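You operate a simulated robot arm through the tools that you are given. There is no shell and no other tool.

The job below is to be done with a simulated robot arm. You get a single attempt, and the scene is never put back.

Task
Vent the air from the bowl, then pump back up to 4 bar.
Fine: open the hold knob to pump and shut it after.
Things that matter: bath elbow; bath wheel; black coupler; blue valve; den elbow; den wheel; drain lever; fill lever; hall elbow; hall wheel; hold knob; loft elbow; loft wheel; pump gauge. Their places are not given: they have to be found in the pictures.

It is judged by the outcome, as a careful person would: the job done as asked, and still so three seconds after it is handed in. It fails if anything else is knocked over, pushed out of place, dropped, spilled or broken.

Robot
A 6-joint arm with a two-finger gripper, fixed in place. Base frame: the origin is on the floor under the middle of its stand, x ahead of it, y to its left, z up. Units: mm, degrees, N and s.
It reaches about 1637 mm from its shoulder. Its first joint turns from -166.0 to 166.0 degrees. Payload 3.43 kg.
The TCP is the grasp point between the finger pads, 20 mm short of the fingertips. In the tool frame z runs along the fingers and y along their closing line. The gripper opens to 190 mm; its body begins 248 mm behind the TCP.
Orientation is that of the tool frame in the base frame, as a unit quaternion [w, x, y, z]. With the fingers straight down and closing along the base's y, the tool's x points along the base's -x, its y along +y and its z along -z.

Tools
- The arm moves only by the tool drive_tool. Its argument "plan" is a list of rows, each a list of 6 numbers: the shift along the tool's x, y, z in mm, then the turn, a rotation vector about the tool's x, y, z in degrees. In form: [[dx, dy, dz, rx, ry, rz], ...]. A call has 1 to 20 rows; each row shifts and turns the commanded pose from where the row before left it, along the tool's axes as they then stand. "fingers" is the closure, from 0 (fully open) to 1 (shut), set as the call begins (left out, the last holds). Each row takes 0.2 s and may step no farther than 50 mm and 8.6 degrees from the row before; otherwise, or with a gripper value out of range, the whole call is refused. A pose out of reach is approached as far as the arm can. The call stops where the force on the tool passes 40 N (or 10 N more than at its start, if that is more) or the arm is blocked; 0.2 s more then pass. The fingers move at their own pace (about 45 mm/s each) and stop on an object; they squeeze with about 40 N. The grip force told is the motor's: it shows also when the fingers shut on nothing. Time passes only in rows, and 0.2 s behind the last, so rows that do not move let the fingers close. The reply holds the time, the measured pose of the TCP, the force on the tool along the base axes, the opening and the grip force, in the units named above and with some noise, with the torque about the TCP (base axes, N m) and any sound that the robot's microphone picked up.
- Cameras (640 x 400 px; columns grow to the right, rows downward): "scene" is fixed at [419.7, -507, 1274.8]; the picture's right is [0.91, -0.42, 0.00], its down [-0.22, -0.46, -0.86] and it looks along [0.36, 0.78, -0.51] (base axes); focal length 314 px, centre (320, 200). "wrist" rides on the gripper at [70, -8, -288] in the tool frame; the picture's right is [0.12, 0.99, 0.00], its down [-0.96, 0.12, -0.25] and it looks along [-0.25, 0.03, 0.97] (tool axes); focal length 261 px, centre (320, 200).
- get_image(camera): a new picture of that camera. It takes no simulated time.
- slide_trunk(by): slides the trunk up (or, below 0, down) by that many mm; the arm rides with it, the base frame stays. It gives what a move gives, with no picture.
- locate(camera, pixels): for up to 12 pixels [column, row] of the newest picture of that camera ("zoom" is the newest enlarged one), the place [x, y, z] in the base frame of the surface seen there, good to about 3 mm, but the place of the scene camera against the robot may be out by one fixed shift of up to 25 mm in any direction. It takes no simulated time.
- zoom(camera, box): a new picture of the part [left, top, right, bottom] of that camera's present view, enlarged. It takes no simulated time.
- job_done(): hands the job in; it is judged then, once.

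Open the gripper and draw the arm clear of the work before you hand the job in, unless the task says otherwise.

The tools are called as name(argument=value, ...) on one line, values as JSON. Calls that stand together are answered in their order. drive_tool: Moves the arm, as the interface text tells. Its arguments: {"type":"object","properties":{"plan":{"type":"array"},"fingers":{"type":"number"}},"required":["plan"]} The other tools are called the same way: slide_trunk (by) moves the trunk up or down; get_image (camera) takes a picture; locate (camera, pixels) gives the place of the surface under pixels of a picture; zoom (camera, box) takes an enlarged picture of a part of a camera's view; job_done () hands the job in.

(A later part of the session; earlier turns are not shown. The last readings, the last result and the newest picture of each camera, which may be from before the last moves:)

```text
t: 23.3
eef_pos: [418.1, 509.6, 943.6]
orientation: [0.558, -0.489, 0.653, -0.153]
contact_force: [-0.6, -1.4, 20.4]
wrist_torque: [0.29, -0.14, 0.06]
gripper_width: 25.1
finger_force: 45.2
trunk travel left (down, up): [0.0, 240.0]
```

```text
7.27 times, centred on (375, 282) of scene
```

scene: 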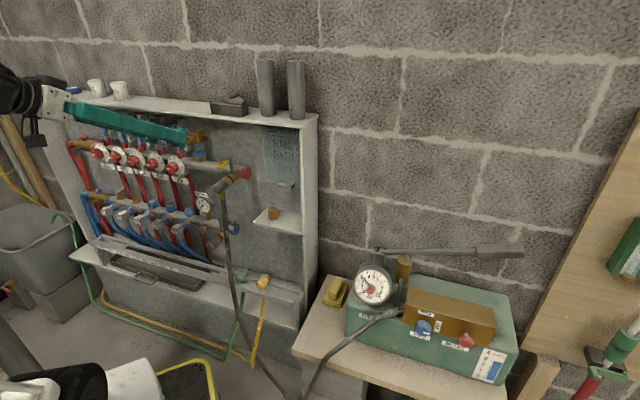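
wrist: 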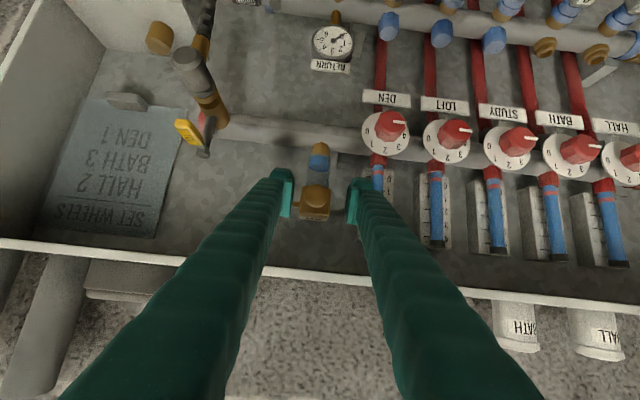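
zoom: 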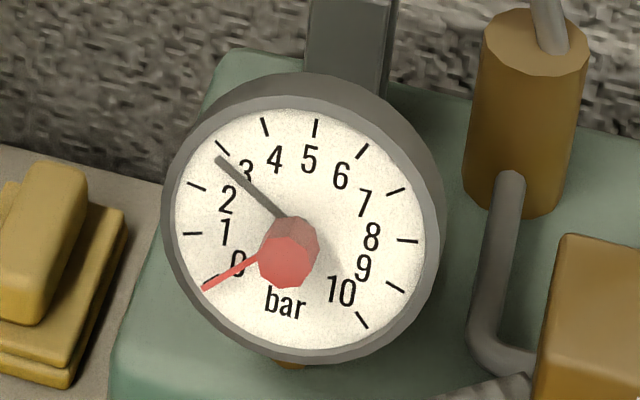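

The disc appears to stay fixed relative to the pads, so it moved inward. I locate its face and the box again to confirm travel.

locate(camera="zoom", pixels=[[375, 282]])

get_image(camera="wrist")

locate(camera="wrist", pixels=[[320, 198], [312, 198], [328, 198], [320, 206], [320, 190], [315, 222], [309, 216], [323, 219]])

```text
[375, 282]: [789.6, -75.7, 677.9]
```

```text
taken
```

wrist: 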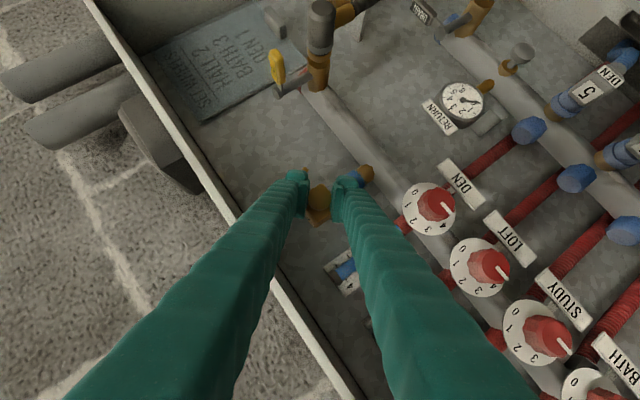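

```text
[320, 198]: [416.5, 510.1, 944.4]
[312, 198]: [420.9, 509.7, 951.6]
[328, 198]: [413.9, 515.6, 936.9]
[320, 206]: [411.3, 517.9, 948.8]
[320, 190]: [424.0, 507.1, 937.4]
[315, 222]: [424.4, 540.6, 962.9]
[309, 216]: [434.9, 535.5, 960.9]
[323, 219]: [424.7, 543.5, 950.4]
```

The disc face moved from d≈650 to 655, so it is a push plunger. I release it, back away, and check whether it springs back.

drive_tool(plan=[[0, 0, 0, 0, 0, 0], [0, 0, 0, 0, 0, 0], [0, 0, 0, 0, 0, 0], [0, 0, -15, 0, 0, 0], [0, 0, -20, 0, 0, 0], [0, 0, -20, 0, 0, 0], [0, 0, 0, 0, 0, 0]], fingers=0.68)

get_image(camera="wrist")

zoom(camera="wrist", box=[250, 130, 410, 230])

zoom(camera="scene", box=[185, 120, 225, 160])

```text
t: 25.1
eef_pos: [411.7, 464.1, 940.3]
orientation: [0.541, -0.469, 0.671, -0.192]
contact_force: [0.1, 0.9, -0.1]
wrist_torque: [-0.03, 0.01, -0.04]
gripper_width: 60.7
finger_force: 0.0
trunk travel left (down, up): [0.0, 240.0]
stopped in row 7: the arm was blocked; the commanded pose is now the measured one
```

```text
taken
```

wrist: 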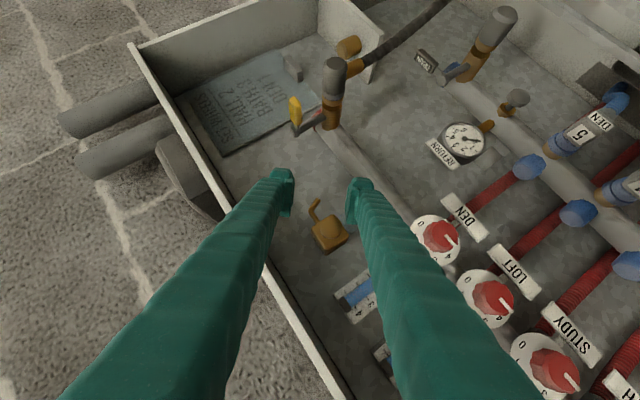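

```text
4.00 times, centred on (330, 180) of wrist
```

zoom: 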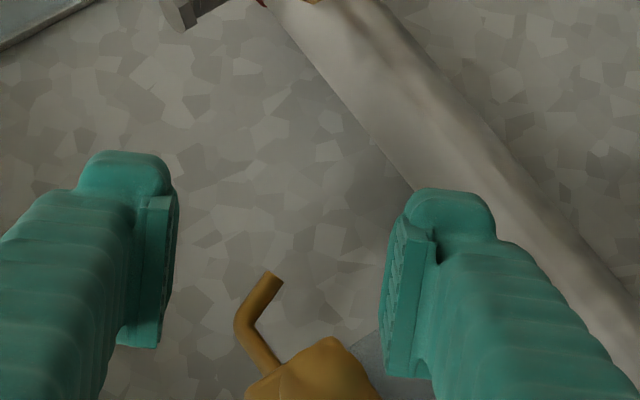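

```text
10.00 times, centred on (205, 140) of scene
```

zoom: 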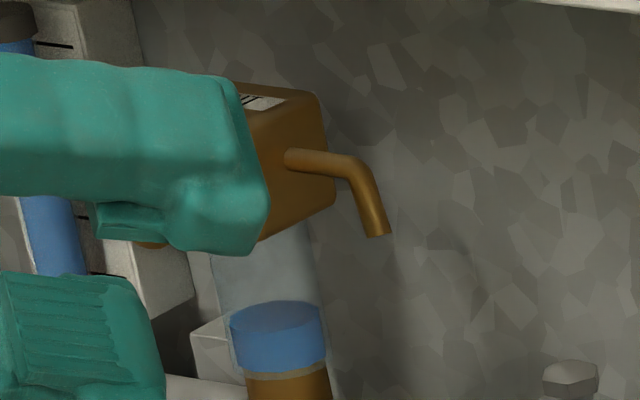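

The button area now: retreat hit a wrist limit and drifted sideways, so I first unwind the tool rotation by 50° about the wall normal at the present spot, where the fingers are clear (d≈619).

drive_tool(plan=[[0, 0, 0, -3.58, 0.286, 5.11], [0, 0, 0, -3.58, 0.286, 5.11], [0, 0, 0, -3.58, 0.286, 5.11], [0, 0, 0, -3.58, 0.286, 5.11]])

```text
t: 26.1
eef_pos: [408.1, 465.7, 938.9]
orientation: [0.498, -0.407, 0.766, -0.011]
contact_force: [0.3, 0.2, -0.9]
wrist_torque: [-0.06, -0.07, -0.11]
gripper_width: 60.7
finger_force: 0.2
trunk travel left (down, up): [0.0, 240.0]
```

Rotation is tracking well with no contact. I finish the unwinding and look again.

drive_tool(plan=[[0, 0, 0, -3.58, 0.286, 5.11], [0, 0, 0, -3.58, 0.286, 5.11], [0, 0, 0, -3.58, 0.286, 5.11], [0, 0, 0, -3.58, 0.286, 5.11], [0, 0, 0, 0, 0, 0], [0, 0, 0, 0, 0, 0]])

get_image(camera="wrist")

zoom(camera="scene", box=[150, 90, 250, 170])

zoom(camera="scene", box=[350, 255, 400, 310])

```text
t: 27.5
eef_pos: [408.6, 466.3, 941.1]
orientation: [0.429, -0.325, 0.826, 0.169]
contact_force: [-0.7, -0.3, 0.1]
wrist_torque: [-0.02, -0.01, 0.01]
gripper_width: 60.9
finger_force: 0.1
trunk travel left (down, up): [0.0, 240.0]
```

```text
taken
```

wrist: 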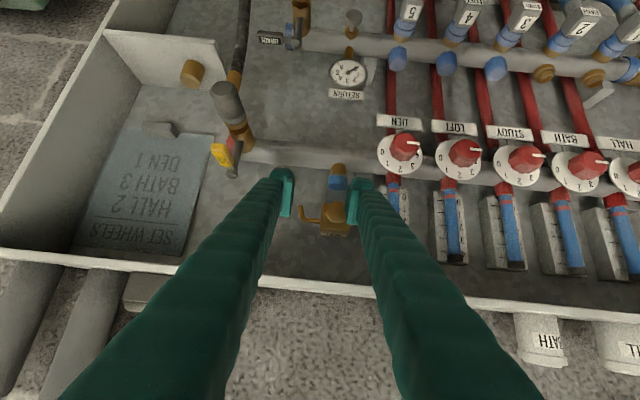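

```text
5.00 times, centred on (200, 130) of scene
```

zoom: 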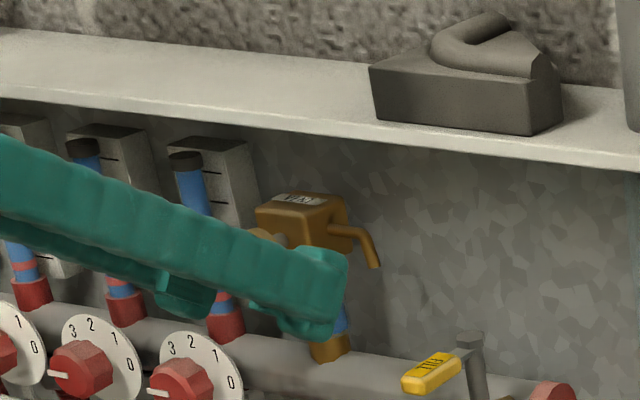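

```text
7.27 times, centred on (375, 282) of scene
```

zoom: 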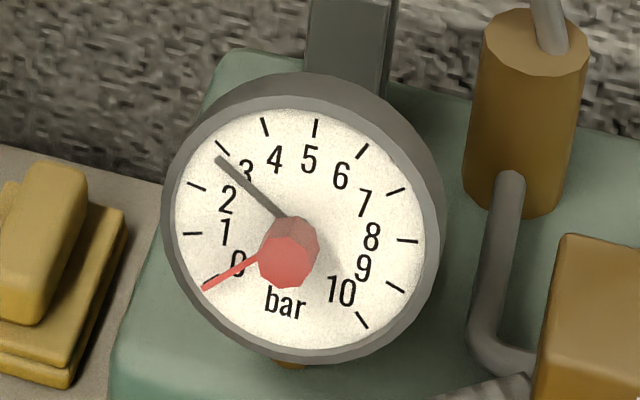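

I enlarge the vent at (335,210) in the wrist view to see whether the button sprang back.

zoom(camera="wrist", box=[285, 155, 385, 245])

```text
4.44 times, centred on (335, 200) of wrist
```

zoom: 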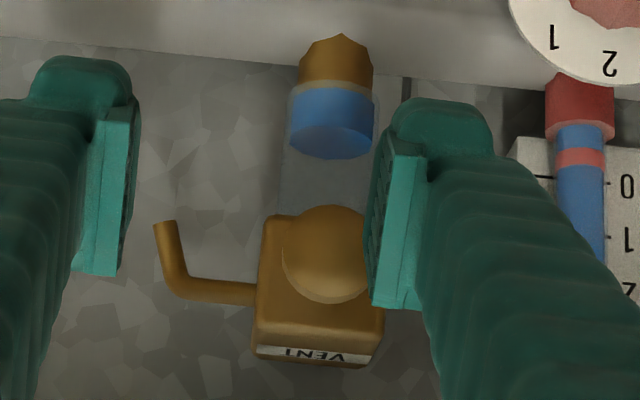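

The disc is at (325,250). I locate its face and box edges.

locate(camera="zoom", pixels=[[325, 250], [300, 255], [350, 250], [325, 225], [325, 285], [275, 250], [270, 330], [320, 330], [330, 120], [165, 235], [100, 180], [400, 210]])

```text
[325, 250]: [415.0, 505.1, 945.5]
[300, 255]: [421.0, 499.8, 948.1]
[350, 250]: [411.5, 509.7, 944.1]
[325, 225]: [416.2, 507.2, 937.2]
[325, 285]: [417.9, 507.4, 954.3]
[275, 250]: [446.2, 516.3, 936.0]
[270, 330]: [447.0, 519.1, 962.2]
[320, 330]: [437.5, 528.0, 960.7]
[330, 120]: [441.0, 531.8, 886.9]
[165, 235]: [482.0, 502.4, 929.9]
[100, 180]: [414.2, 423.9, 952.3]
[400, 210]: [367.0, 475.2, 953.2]
```

The face is back at d≈650.5, so it is a spring-return push button that must be pressed deeper and held. I back off 20 mm, centre in front of it, and close the fingers to use the tips as a pusher.

drive_tool(plan=[[11.5, 0, -16.4, 0, -5.2, 0], [-6.1, 24, -3.5, 0, 0, 0], [0, 0, 0, 0, 0, 0]])

drive_tool(plan=[[0, 0, 0, 0, 0, 0], [0, 0, 0, 0, 0, 0], [0, 0, 0, 0, 0, 0], [0, 0, 0, 0, 0, 0]], fingers=1.0)

zoom(camera="wrist", box=[250, 130, 410, 230])

```text
t: 28.3
eef_pos: [377.5, 469.9, 947.3]
orientation: [0.467, -0.315, 0.806, 0.183]
contact_force: [0.0, 0.5, 0.6]
wrist_torque: [0.01, 0.0, -0.01]
gripper_width: 61.0
finger_force: 0.0
trunk travel left (down, up): [0.0, 240.0]
```

```text
t: 29.3
eef_pos: [379.0, 469.1, 947.6]
orientation: [0.465, -0.317, 0.806, 0.183]
contact_force: [0.3, 0.7, 0.5]
wrist_torque: [0.01, 0.0, -0.05]
gripper_width: 0.0
finger_force: 24.4
trunk travel left (down, up): [0.0, 240.0]
```

```text
4.00 times, centred on (330, 180) of wrist
```

zoom: 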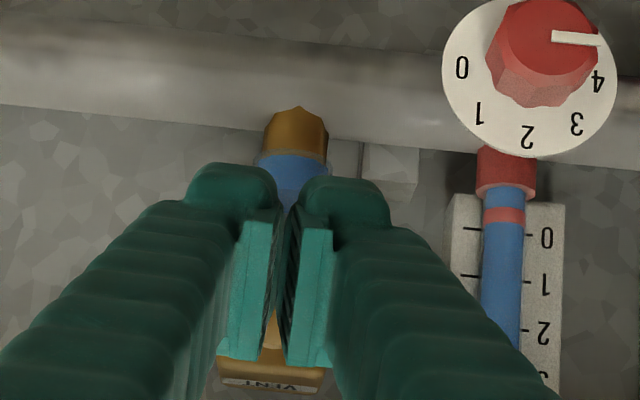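

Fingers are shut, TCP at d≈600, z≈948, right in front of the button. I advance along the wall normal gently toward contact.

drive_tool(plan=[[-5, 0, 8.66, 0, 0, 0], [-5, 0, 8.66, 0, 0, 0], [-2.5, 0, 4.33, 0, 0, 0], [0, 0, 0, 0, 0, 0]])

zoom(camera="scene", box=[170, 110, 230, 170])

```text
t: 30.3
eef_pos: [397.0, 488.1, 948.2]
orientation: [0.467, -0.316, 0.805, 0.183]
contact_force: [-0.1, 0.3, 0.3]
wrist_torque: [-0.02, 0.0, 0.0]
gripper_width: 0.0
finger_force: 34.2
trunk travel left (down, up): [0.0, 240.0]
```

```text
6.67 times, centred on (200, 140) of scene
```

zoom: 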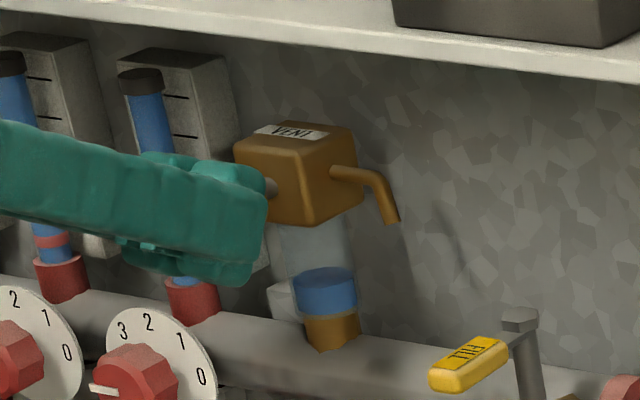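

No contact yet at d≈626; the finger's upper edge should land a bit above the button centre, so I lower 4 mm and press forward in 2 mm steps.

drive_tool(plan=[[3.46, 0, 2, 0, 0, 0], [-1, 0, 1.73, 0, 0, 0], [-1, 0, 1.73, 0, 0, 0], [-1, 0, 1.73, 0, 0, 0], [0, 0, 0, 0, 0, 0]])

zoom(camera="scene", box=[170, 110, 230, 170])

```text
t: 31.5
eef_pos: [400.3, 490.8, 944.6]
orientation: [0.467, -0.315, 0.806, 0.182]
contact_force: [-1.3, -0.6, 0.7]
wrist_torque: [-0.03, 0.02, 0.01]
gripper_width: 0.0
finger_force: 34.3
trunk travel left (down, up): [0.0, 240.0]
```

```text
6.67 times, centred on (200, 140) of scene
```

zoom: 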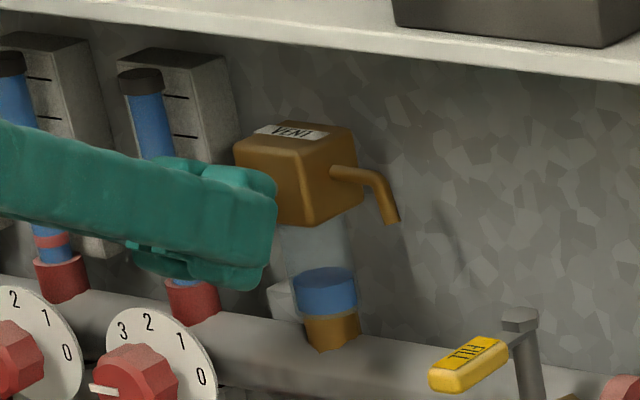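

A light contact (~1.4 N) has begun. I press a further 6 mm in 2 mm steps and watch bowl and gauge.

drive_tool(plan=[[-1, 0, 1.73, 0, 0, 0], [-1, 0, 1.73, 0, 0, 0], [-1, 0, 1.73, 0, 0, 0]])

zoom(camera="scene", box=[170, 110, 230, 170])

zoom(camera="scene", box=[350, 255, 400, 310])

```text
t: 32.3
eef_pos: [405.5, 495.0, 944.6]
orientation: [0.466, -0.317, 0.806, 0.183]
contact_force: [-2.3, -2.2, -1.6]
wrist_torque: [-0.01, -0.02, 0.06]
gripper_width: 0.0
finger_force: 34.6
trunk travel left (down, up): [0.0, 240.0]
heard: click
```

```text
6.67 times, centred on (200, 140) of scene
```

zoom: 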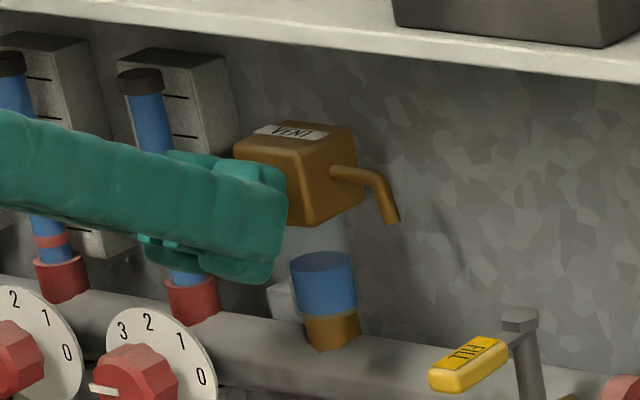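

```text
7.27 times, centred on (375, 282) of scene
```

zoom: 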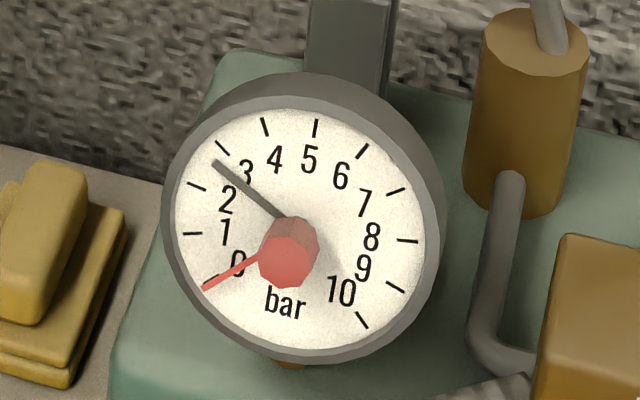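

A click was heard and the water in the bowl is rising (top from row ~280 to ~262), gauge slightly falling. I hold the button and check often.

drive_tool(plan=[[0, 0, 0, 0, 0, 0]])

zoom(camera="scene", box=[170, 110, 230, 170])

zoom(camera="scene", box=[350, 255, 400, 310])

```text
t: 32.7
eef_pos: [406.2, 494.7, 944.8]
orientation: [0.467, -0.315, 0.806, 0.182]
contact_force: [-1.6, -3.0, -1.5]
wrist_torque: [0.0, -0.03, 0.05]
gripper_width: 0.0
finger_force: 34.1
trunk travel left (down, up): [0.0, 240.0]
```

```text
6.67 times, centred on (200, 140) of scene
```

zoom: 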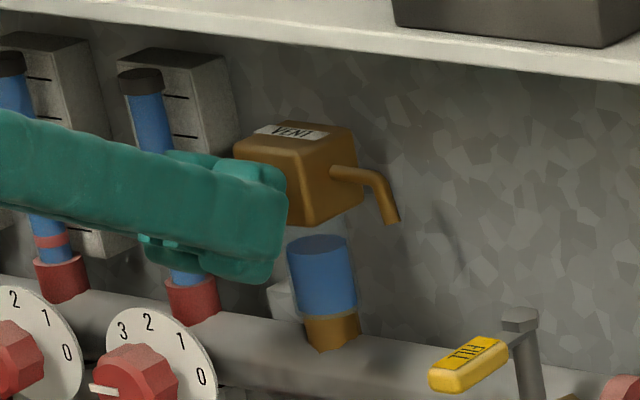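

```text
7.27 times, centred on (375, 282) of scene
```

zoom: 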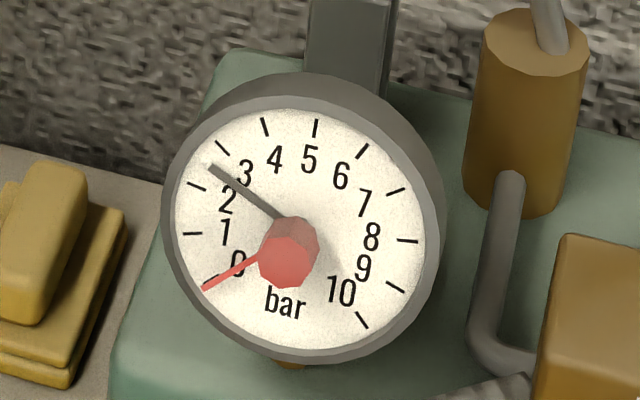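

Level is at row ~243, nearly up to the box's underside (~222); it rises ~19 px per 0.4 s. I release the button now by withdrawing 6 mm, so no water is spilled, then judge the remainder.

drive_tool(plan=[[3, 0, -5.2, 0, 0, 0]])

zoom(camera="scene", box=[180, 120, 220, 160])

zoom(camera="scene", box=[350, 255, 400, 310])

```text
t: 33.1
eef_pos: [400.9, 491.3, 944.0]
orientation: [0.466, -0.317, 0.806, 0.184]
contact_force: [-1.0, -1.7, 0.3]
wrist_torque: [0.03, 0.01, 0.03]
gripper_width: 0.4
finger_force: 34.3
trunk travel left (down, up): [0.0, 240.0]
```

```text
10.00 times, centred on (200, 140) of scene
```

zoom: 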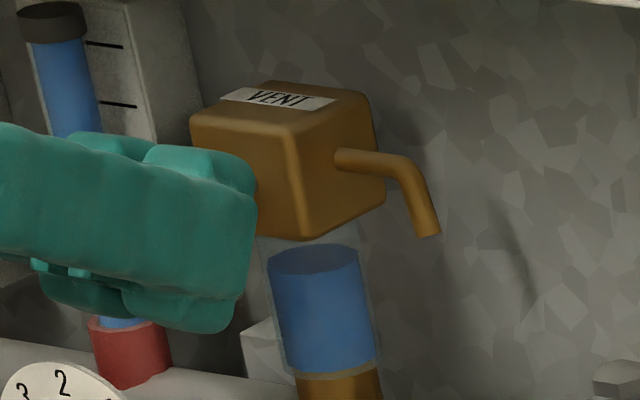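

```text
7.27 times, centred on (375, 282) of scene
```

zoom: 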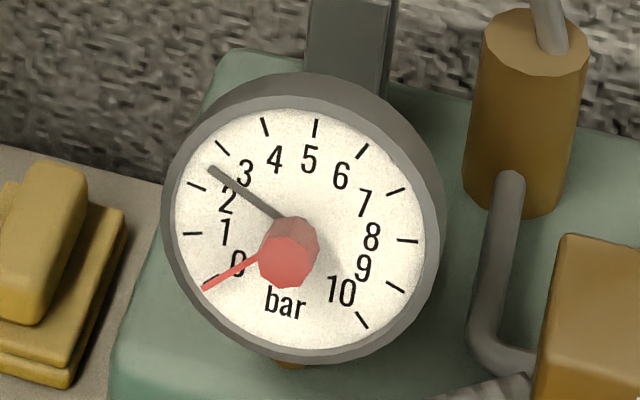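

The valve closed; water top is now at row ~258 of this 10x view, with the bowl's top hidden around row ~207 (roughly 68% full, was 30%). I give one short press-and-release pulse.

drive_tool(plan=[[-3.2, 0, 5.54, 0, 0, 0], [3.2, 0, -5.54, 0, 0, 0]])

zoom(camera="scene", box=[180, 120, 220, 160])

zoom(camera="scene", box=[350, 255, 400, 310])

```text
t: 33.7
eef_pos: [400.0, 491.5, 944.7]
orientation: [0.466, -0.317, 0.806, 0.183]
contact_force: [-1.9, -0.9, 0.1]
wrist_torque: [0.01, 0.03, 0.01]
gripper_width: 0.0
finger_force: 34.5
trunk travel left (down, up): [0.0, 240.0]
heard: click
```

```text
10.00 times, centred on (200, 140) of scene
```

zoom: 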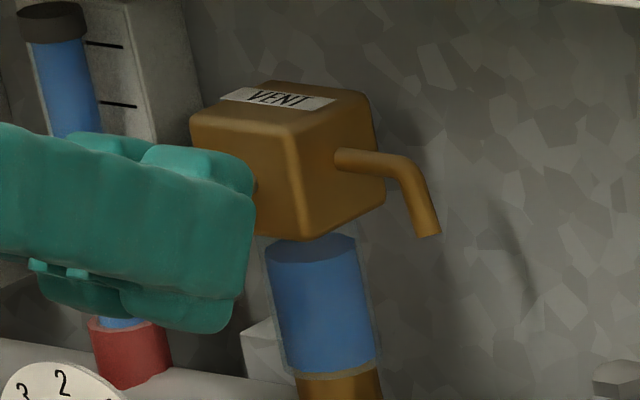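

```text
7.27 times, centred on (375, 282) of scene
```

zoom: 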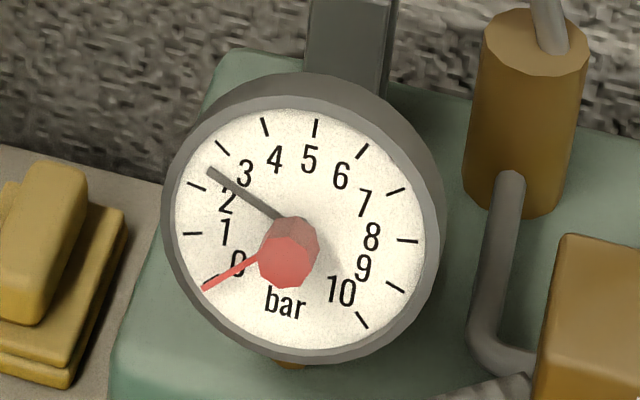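

One pulse raises the level ~12 px (now ~246). I give a second identical pulse.

drive_tool(plan=[[-3.2, 0, 5.54, 0, 0, 0], [3.2, 0, -5.54, 0, 0, 0]])

zoom(camera="scene", box=[180, 120, 220, 160])

zoom(camera="scene", box=[350, 255, 400, 310])

```text
t: 34.3
eef_pos: [401.0, 491.5, 943.7]
orientation: [0.466, -0.316, 0.806, 0.183]
contact_force: [-1.6, -0.8, 0.4]
wrist_torque: [-0.02, 0.0, 0.05]
gripper_width: 0.0
finger_force: 34.5
trunk travel left (down, up): [0.0, 240.0]
heard: click
```

```text
10.00 times, centred on (200, 140) of scene
```

zoom: 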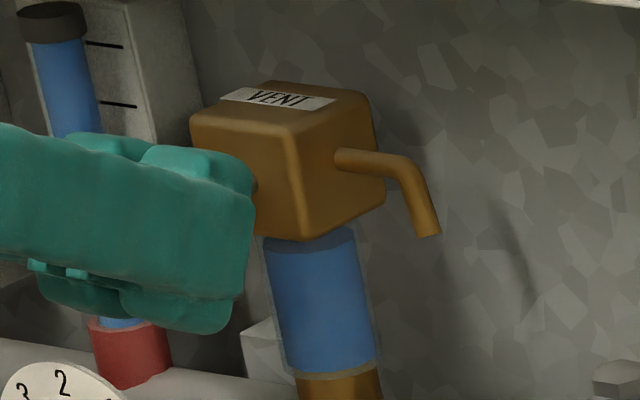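

```text
7.27 times, centred on (375, 282) of scene
```

zoom: 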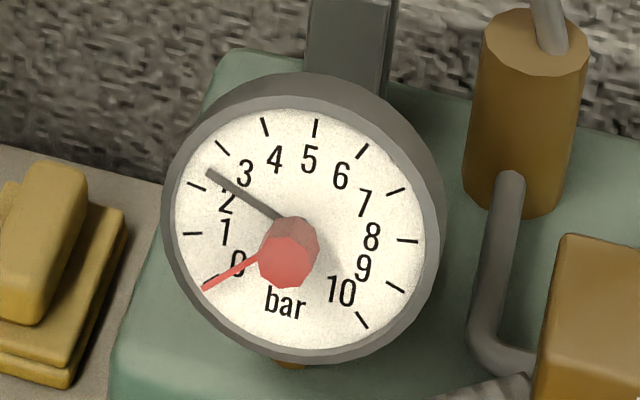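

Level now ~238 with its surface going behind the box edge. I back off 45 mm and shift 70 mm left so the wrist camera gets an unobstructed view of the bowl.

drive_tool(plan=[[11, 0, -19, 0, 0, 0], [11, 0, -19, 0, 0, 0], [0, 35, 0, 0, 0, 0], [0, 35, 0, 0, 0, 0], [0, 0, 0, 0, 0, 0]])

get_image(camera="wrist")

zoom(camera="scene", box=[180, 120, 220, 160])

```text
t: 35.7
eef_pos: [333.4, 505.8, 915.3]
orientation: [0.46, -0.317, 0.815, 0.156]
contact_force: [0.7, 0.6, 0.3]
wrist_torque: [-0.01, 0.0, -0.01]
gripper_width: 0.0
finger_force: 34.1
trunk travel left (down, up): [0.0, 240.0]
stopped in row 5: the arm was blocked; the commanded pose is now the measured one
```

```text
taken
```

wrist: 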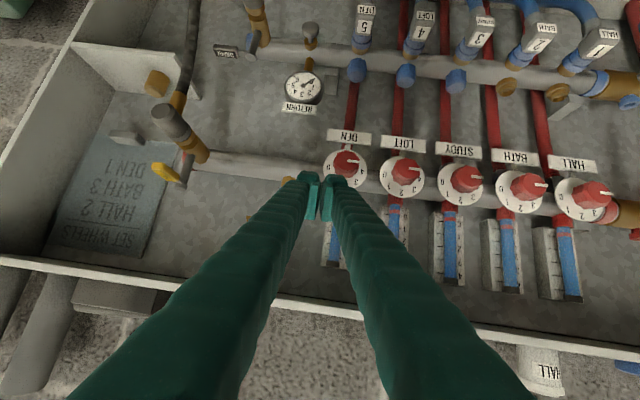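

```text
10.00 times, centred on (200, 140) of scene
```

zoom: 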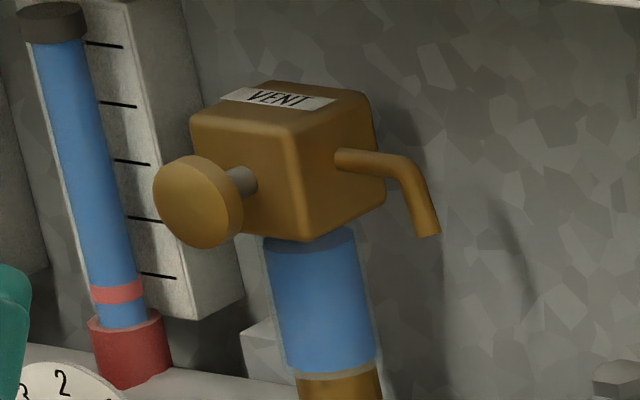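

That edge of the workspace is limited (arm drifted down), so I go the other way: up 40 mm and right 110 mm, where there is more room, to view the bowl with the wrist camera.

drive_tool(plan=[[-11, -37, -6.9, 0, 0, 0], [-11, -37, -6.9, 0, 0, 0], [-11, -37, -6.9, 0, 0, 0], [0, 0, 0, 0, 0, 0]])

get_image(camera="wrist")

```text
t: 36.7
eef_pos: [402.5, 424.2, 961.5]
orientation: [0.461, -0.319, 0.812, 0.16]
contact_force: [-1.3, -0.5, -0.6]
wrist_torque: [-0.01, 0.0, 0.01]
gripper_width: 0.0
finger_force: 34.1
trunk travel left (down, up): [0.0, 240.0]
```

```text
taken
```

wrist: 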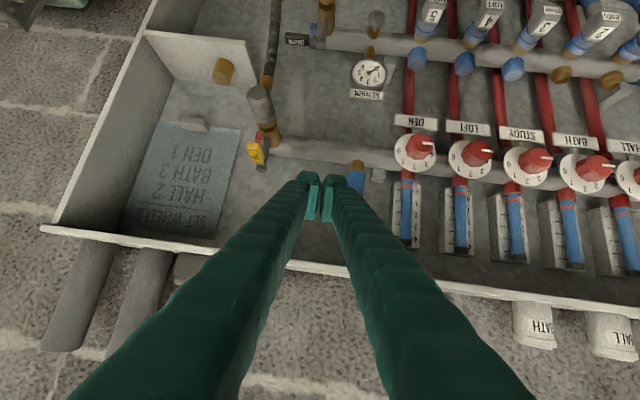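

The vent is just hidden behind the right-hand finger at (355,185). I shift 40 mm further right to reveal it.

drive_tool(plan=[[-4, -40, -2.5, 0, 0, 0], [0, 0, 0, 0, 0, 0]])

get_image(camera="wrist")

zoom(camera="wrist", box=[330, 140, 430, 230])

```text
t: 37.3
eef_pos: [428.9, 394.5, 968.8]
orientation: [0.461, -0.319, 0.812, 0.16]
contact_force: [-0.1, -0.1, -0.6]
wrist_torque: [0.03, 0.0, 0.0]
gripper_width: 0.2
finger_force: 34.3
trunk travel left (down, up): [0.0, 240.0]
```

```text
taken
```

wrist: 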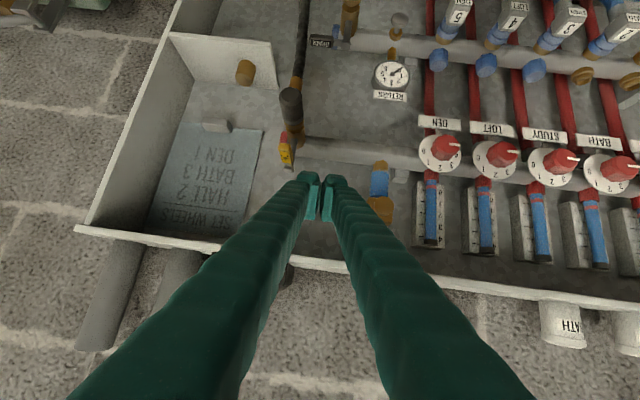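

```text
4.44 times, centred on (380, 185) of wrist
```

zoom: 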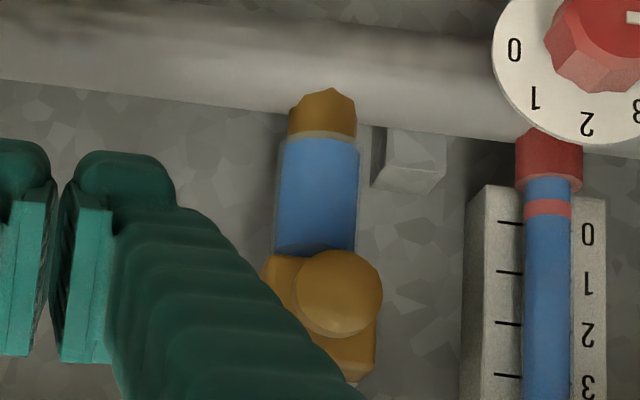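

The water now nearly reaches the box; I measure heights: bowl base (320,140), water top edge (315,240), box lower edge (278,262).

locate(camera="zoom", pixels=[[320, 133], [320, 142], [320, 200], [315, 230], [315, 238], [315, 246], [315, 252], [275, 262], [275, 275], [320, 110], [350, 360], [340, 290]])

```text
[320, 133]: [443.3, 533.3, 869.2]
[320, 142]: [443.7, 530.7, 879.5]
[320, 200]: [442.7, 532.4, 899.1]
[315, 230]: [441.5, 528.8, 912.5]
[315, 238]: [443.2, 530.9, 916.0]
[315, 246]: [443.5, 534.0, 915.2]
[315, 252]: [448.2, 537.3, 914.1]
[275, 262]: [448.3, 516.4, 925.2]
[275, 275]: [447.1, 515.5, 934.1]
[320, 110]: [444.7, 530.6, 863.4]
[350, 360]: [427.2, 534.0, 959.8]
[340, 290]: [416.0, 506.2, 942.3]
```

Water surface is at z≈915 between bowl base ~873 and box underside ~923, so ~16% air remains. I return to the pre-press position in front of the button.

drive_tool(plan=[[0, 0, 0, -3.7, 0, -2.3], [3.7, 29.3, 9.3, 0, 0, 0], [3.7, 29.3, 9.3, 0, 0, 0], [3.7, 29.3, 9.3, 0, 0, 0], [0, 0, 0, 0, 0, 0], [0, 0, 0, 0, 0, 0]])

zoom(camera="scene", box=[170, 110, 230, 170])

```text
t: 38.7
eef_pos: [378.2, 469.4, 939.8]
orientation: [0.454, -0.349, 0.8, 0.176]
contact_force: [0.1, 0.1, -1.3]
wrist_torque: [-0.01, -0.01, -0.02]
gripper_width: 0.0
finger_force: 34.9
trunk travel left (down, up): [0.0, 240.0]
```

```text
6.67 times, centred on (200, 140) of scene
```

zoom: 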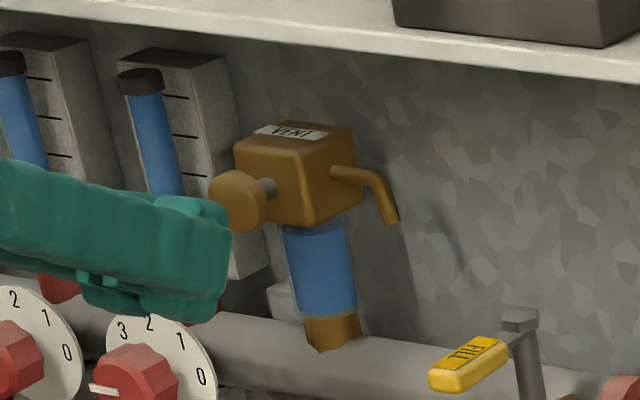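

Aligned (a≈-64.5, d≈599) but 5 mm low; I raise 5 mm and advance 30 mm to just touch the button.

drive_tool(plan=[[-4.3, 0, -2.6, 0, 0, 0], [-5.24, 0, 8.52, 0, 0, 0], [-5.24, 0, 8.52, 0, 0, 0], [-5.24, 0, 8.52, 0, 0, 0], [0, 0, 0, 0, 0, 0]])

```text
t: 39.9
eef_pos: [400.9, 489.8, 946.4]
orientation: [0.454, -0.349, 0.801, 0.176]
contact_force: [0.5, -1.2, 1.0]
wrist_torque: [0.04, 0.0, -0.01]
gripper_width: 0.0
finger_force: 34.3
trunk travel left (down, up): [0.0, 240.0]
```

TCP is at d≈630, just touching. I give one press-and-release pulse of 7 mm and check the level and gauge.

drive_tool(plan=[[-3.7, 0, 5.96, 0, 0, 0], [3.7, 0, -5.96, 0, 0, 0]])

zoom(camera="scene", box=[180, 120, 220, 160])

zoom(camera="scene", box=[350, 255, 400, 310])

```text
t: 40.5
eef_pos: [399.5, 490.6, 946.2]
orientation: [0.454, -0.348, 0.802, 0.174]
contact_force: [-1.5, -0.5, 1.0]
wrist_torque: [0.02, -0.04, 0.01]
gripper_width: 0.0
finger_force: 33.6
trunk travel left (down, up): [0.0, 240.0]
heard: click
```

```text
10.00 times, centred on (200, 140) of scene
```

zoom: 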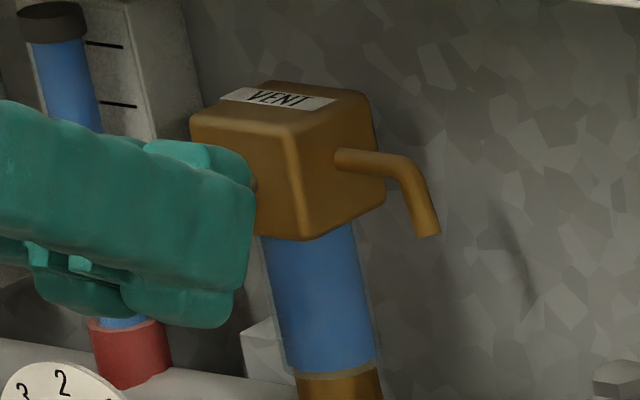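

```text
7.27 times, centred on (375, 282) of scene
```

zoom: 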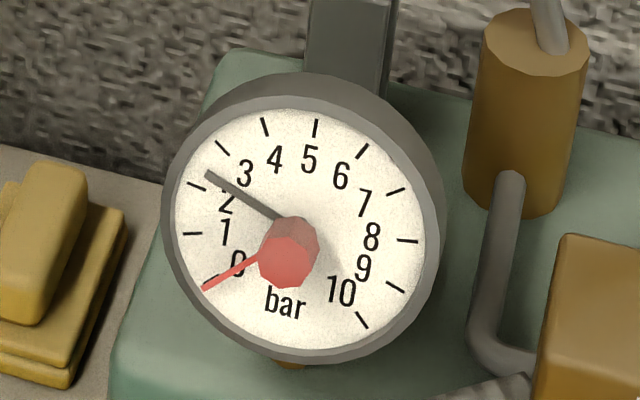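

The blue now reaches the box edge at (305,235). I enlarge the bowl's top strongly to see whether any air gap or surface ellipse remains.

zoom(camera="scene", box=[192, 136, 214, 158])

zoom(camera="wrist", box=[290, 150, 370, 230])

```text
16.00 times, centred on (203, 147) of scene
```

zoom: 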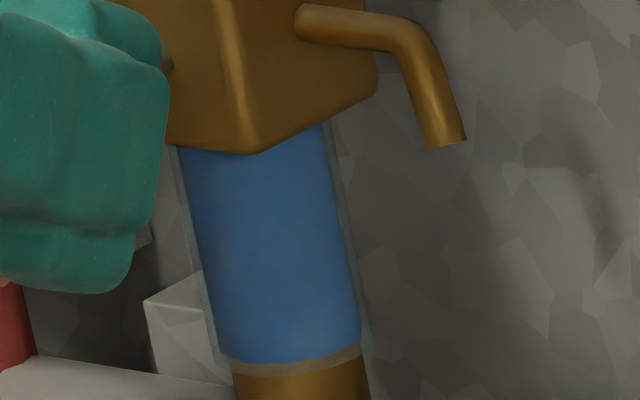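

```text
5.00 times, centred on (330, 190) of wrist
```

zoom: 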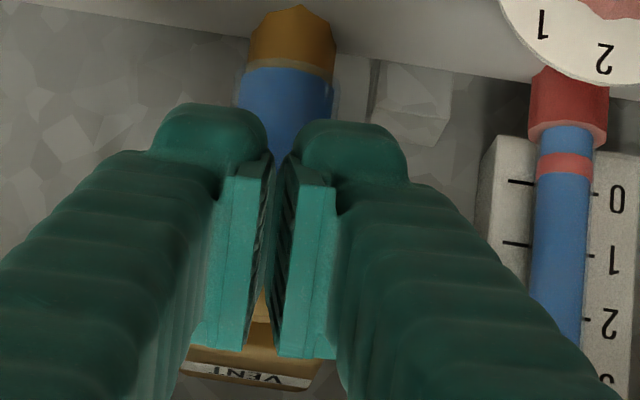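

No surface ellipse is visible any more, so the level is at least z≈918 of ~923. I give one more short pulse and check the spout at (425,235) for drips.

drive_tool(plan=[[-3.7, 0, 5.96, 0, 0, 0], [3.7, 0, -5.96, 0, 0, 0]])

zoom(camera="scene", box=[192, 136, 214, 158])

zoom(camera="scene", box=[350, 255, 400, 310])

```text
t: 41.1
eef_pos: [401.0, 490.6, 944.1]
orientation: [0.454, -0.349, 0.801, 0.176]
contact_force: [-0.4, 0.4, 0.5]
wrist_torque: [0.01, -0.03, 0.0]
gripper_width: 0.0
finger_force: 34.1
trunk travel left (down, up): [0.0, 240.0]
heard: click
```

```text
16.00 times, centred on (203, 147) of scene
```

zoom: 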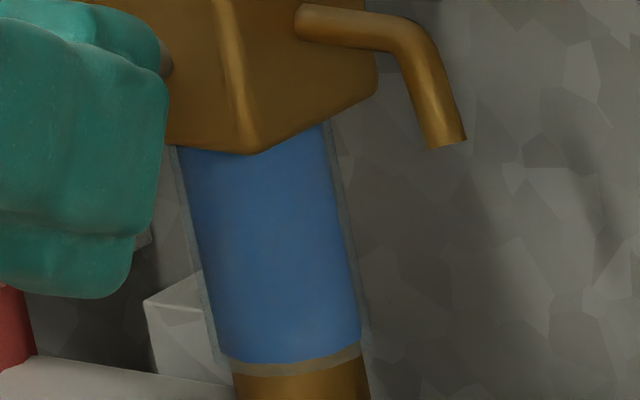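

```text
7.27 times, centred on (375, 282) of scene
```

zoom: 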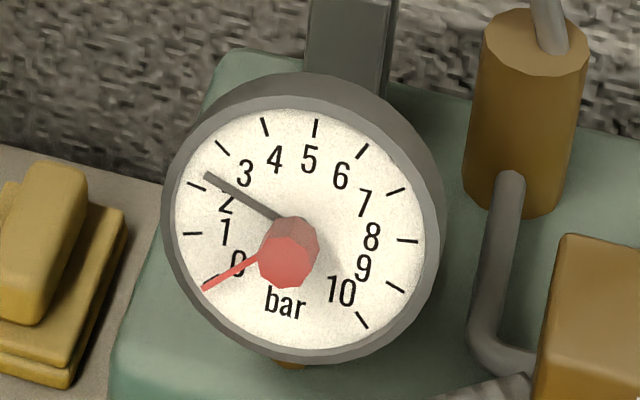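

The gauge fell slightly again. To see the bowl's hidden top I retreat, move right/up, then yaw toward the vent and level the tool so the wrist camera looks from below the box.

drive_tool(plan=[[9.2, 0, -14.9, 0, 0, 0], [9.2, 0, -14.9, 0, 0, 0], [-8.5, -30, -5.2, 0, 0, 0], [-8.5, -30, -5.2, 0, 0, 0], [-8.5, -30, -5.2, 0, 0, 0], [0, 0, 0, 0, 0, 0]])

drive_tool(plan=[[0, 0, 0, -5.96, 0, -3.67], [0, 0, 0, -5.96, 0, -3.67], [0, 0, 0, -5.96, 0, -3.67], [0, 0, 0, -5.96, 0, -3.67], [0, 0, 0, -5.96, 0, -3.67], [0, 0, 0, 0, 0, 0]])

```text
t: 42.5
eef_pos: [440.7, 402.5, 977.7]
orientation: [0.454, -0.349, 0.801, 0.176]
contact_force: [0.2, -0.1, -0.3]
wrist_torque: [-0.02, 0.02, 0.0]
gripper_width: 0.0
finger_force: 34.3
trunk travel left (down, up): [0.0, 240.0]
```

```text
t: 43.9
eef_pos: [437.0, 398.0, 965.0]
orientation: [0.372, -0.556, 0.686, 0.288]
contact_force: [-1.0, -0.4, -0.3]
wrist_torque: [0.02, -0.03, 0.0]
gripper_width: 0.0
finger_force: 34.8
out of reach, approached as far as the arm can: row 1, 2
trunk travel left (down, up): [0.0, 240.0]
```

Yaw is now ~77°, still 34° down. I pitch up 32° to level the tool and take the wrist picture.

drive_tool(plan=[[0, 0, 0, 0, -8, 0], [0, 0, 0, 0, -8, 0], [0, 0, 0, 0, -8, 0], [0, 0, 0, 0, -8, 0], [0, 0, 0, 0, 0, 0]])

get_image(camera="wrist")

zoom(camera="wrist", box=[270, 90, 390, 190])

```text
t: 45.1
eef_pos: [449.2, 397.2, 980.2]
orientation: [0.544, -0.457, 0.557, 0.43]
contact_force: [-0.6, 0.4, 0.5]
wrist_torque: [0.02, -0.02, -0.02]
gripper_width: 0.1
finger_force: 34.2
out of reach, approached as far as the arm can: row 4
trunk travel left (down, up): [0.0, 240.0]
```

```text
taken
```

wrist: 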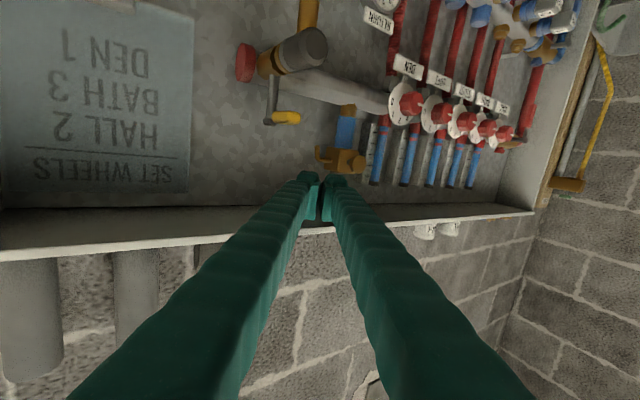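

```text
4.00 times, centred on (330, 140) of wrist
```

zoom: 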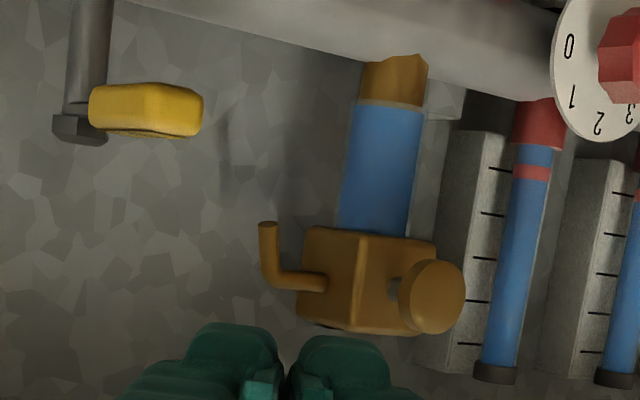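

Excellent view: the bowl is at (345,130) with the vent box below it in the inverted picture. I enlarge it further to see any air gap at the box side.

zoom(camera="wrist", box=[328, 110, 358, 160])

```text
8.00 times, centred on (343, 135) of wrist
```

zoom: 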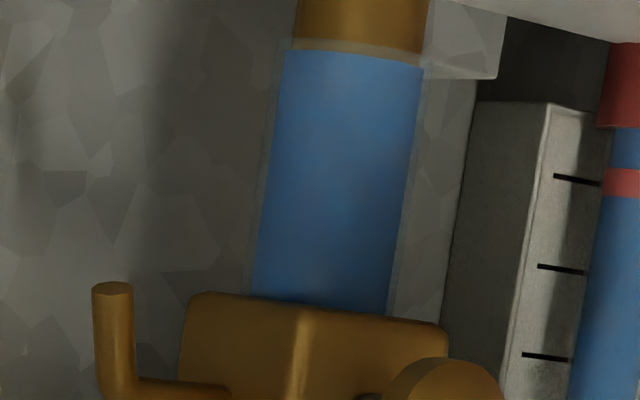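

The water reaches right to the box with no visible air gap from this level view. I measure water-top and box-bottom heights here.

locate(camera="zoom", pixels=[[325, 270], [325, 285], [325, 295], [325, 299], [270, 285], [270, 290], [380, 300], [380, 308], [325, 315], [345, 52], [345, 60], [250, 300]])

```text
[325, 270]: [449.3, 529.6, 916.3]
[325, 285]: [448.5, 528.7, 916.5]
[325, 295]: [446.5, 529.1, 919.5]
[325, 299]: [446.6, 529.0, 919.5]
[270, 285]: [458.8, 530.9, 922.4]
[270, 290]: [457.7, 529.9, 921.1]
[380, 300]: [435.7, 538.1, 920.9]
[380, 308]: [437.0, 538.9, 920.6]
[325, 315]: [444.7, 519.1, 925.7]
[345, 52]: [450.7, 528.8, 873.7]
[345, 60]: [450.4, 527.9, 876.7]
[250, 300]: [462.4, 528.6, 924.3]
```

Water is visible up to z≈920-921 against a box underside of ~922-923. I lower the camera 25 mm for a slightly upward view to be certain about the last millimetres.

drive_tool(plan=[[12, 0, 0, 0, 0, 0], [13, 0, 0, 0, 0, 0], [0, 0, 0, 0, 0, 0]])

get_image(camera="wrist")

zoom(camera="wrist", box=[328, 110, 358, 160])

```text
t: 45.9
eef_pos: [462.0, 395.0, 970.2]
orientation: [0.545, -0.456, 0.557, 0.429]
contact_force: [-0.4, 0.1, -0.7]
wrist_torque: [-0.04, -0.02, 0.02]
gripper_width: 0.0
finger_force: 34.3
out of reach, approached as far as the arm can: row 1, 2
trunk travel left (down, up): [0.0, 240.0]
```

```text
taken
```

wrist: 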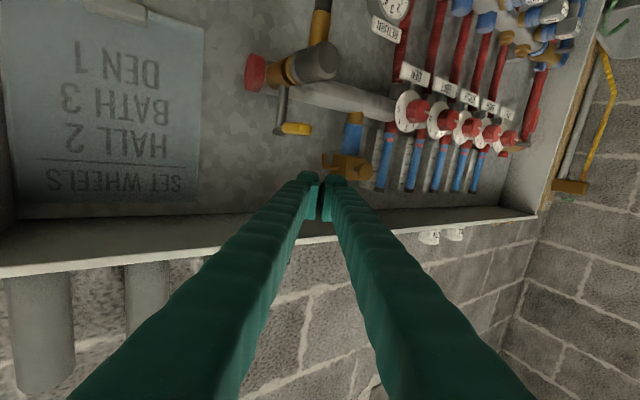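

```text
8.00 times, centred on (343, 135) of wrist
```

zoom: 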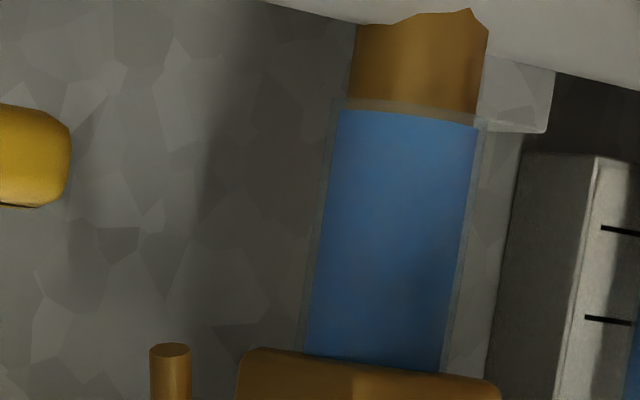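

I enlarge the junction between water and box at about (349,155) in this view.

zoom(camera="wrist", box=[338, 145, 362, 160])

```text
16.00 times, centred on (350, 152) of wrist
```

zoom: 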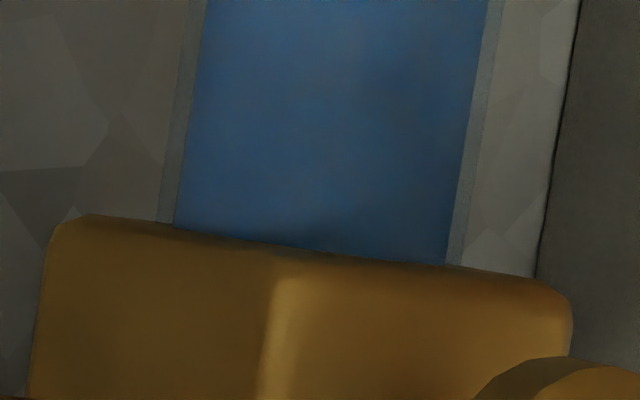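

Water fills the bowl right up to the box with no air gap, and the button has sprung back, so the venting is done. I now retreat from the cabinet toward the pump, keeping z≈970.

drive_tool(plan=[[0, -31.8, -33.5, 0, 0, 0], [0, -31.8, -33.5, 0, 0, 0], [0, -31.8, -33.5, 0, 0, 0], [0, -31.8, -33.5, 0, 0, 0], [0, -31.8, -33.5, 0, 0, 0], [0, -31.8, -33.5, 0, 0, 0], [0, -31.8, -33.5, 0, 0, 0], [0, -31.8, -33.5, 0, 0, 0], [0, -31.8, -33.5, 0, 0, 0], [0, -31.8, -33.5, 0, 0, 0], [0, 0, 0, 0, 0, 0]])

get_image(camera="scene")

get_image(camera="wrist")

```text
t: 48.3
eef_pos: [701.1, 0.4, 987.8]
orientation: [0.546, -0.455, 0.557, 0.429]
contact_force: [-0.3, -0.1, 0.3]
wrist_torque: [-0.04, -0.04, -0.03]
gripper_width: 0.0
finger_force: 34.1
trunk travel left (down, up): [0.0, 240.0]
```

```text
taken
```

scene: 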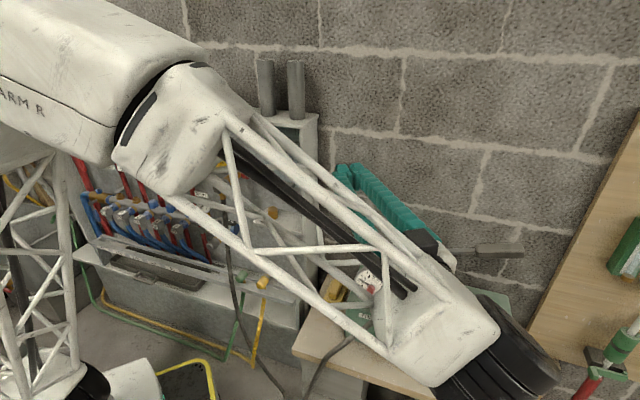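

```text
taken
```

wrist: 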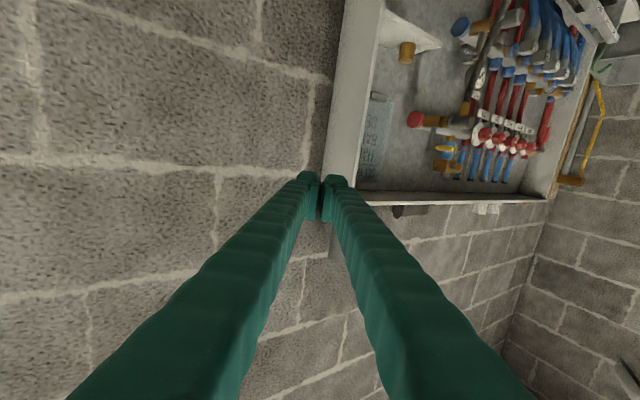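

The arm is clear of the cabinet. I yaw back to 45° and pitch 30° down to look at the pump with the wrist camera.

drive_tool(plan=[[0, 0, 0, 8, 0, 0], [0, 0, 0, 8, 0, 0], [0, 0, 0, 8, 0, 0], [0, 0, 0, 8, 0, 0], [0, 0, 0, 0, 7.5, 0], [0, 0, 0, 0, 7.5, 0], [0, 0, 0, 0, 7.5, 0], [0, 0, 0, 0, 7.5, 0], [0, 0, 0, 0, 0, 0]])

get_image(camera="wrist")

```text
t: 50.3
eef_pos: [700.2, -0.9, 987.4]
orientation: [0.458, -0.345, 0.8, 0.176]
contact_force: [0.2, 0.3, -0.2]
wrist_torque: [0.01, -0.02, 0.05]
gripper_width: 0.1
finger_force: 34.0
trunk travel left (down, up): [0.0, 240.0]
```

```text
taken
```

wrist: 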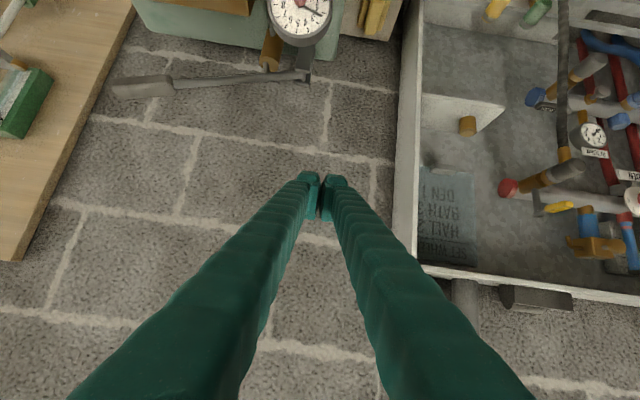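

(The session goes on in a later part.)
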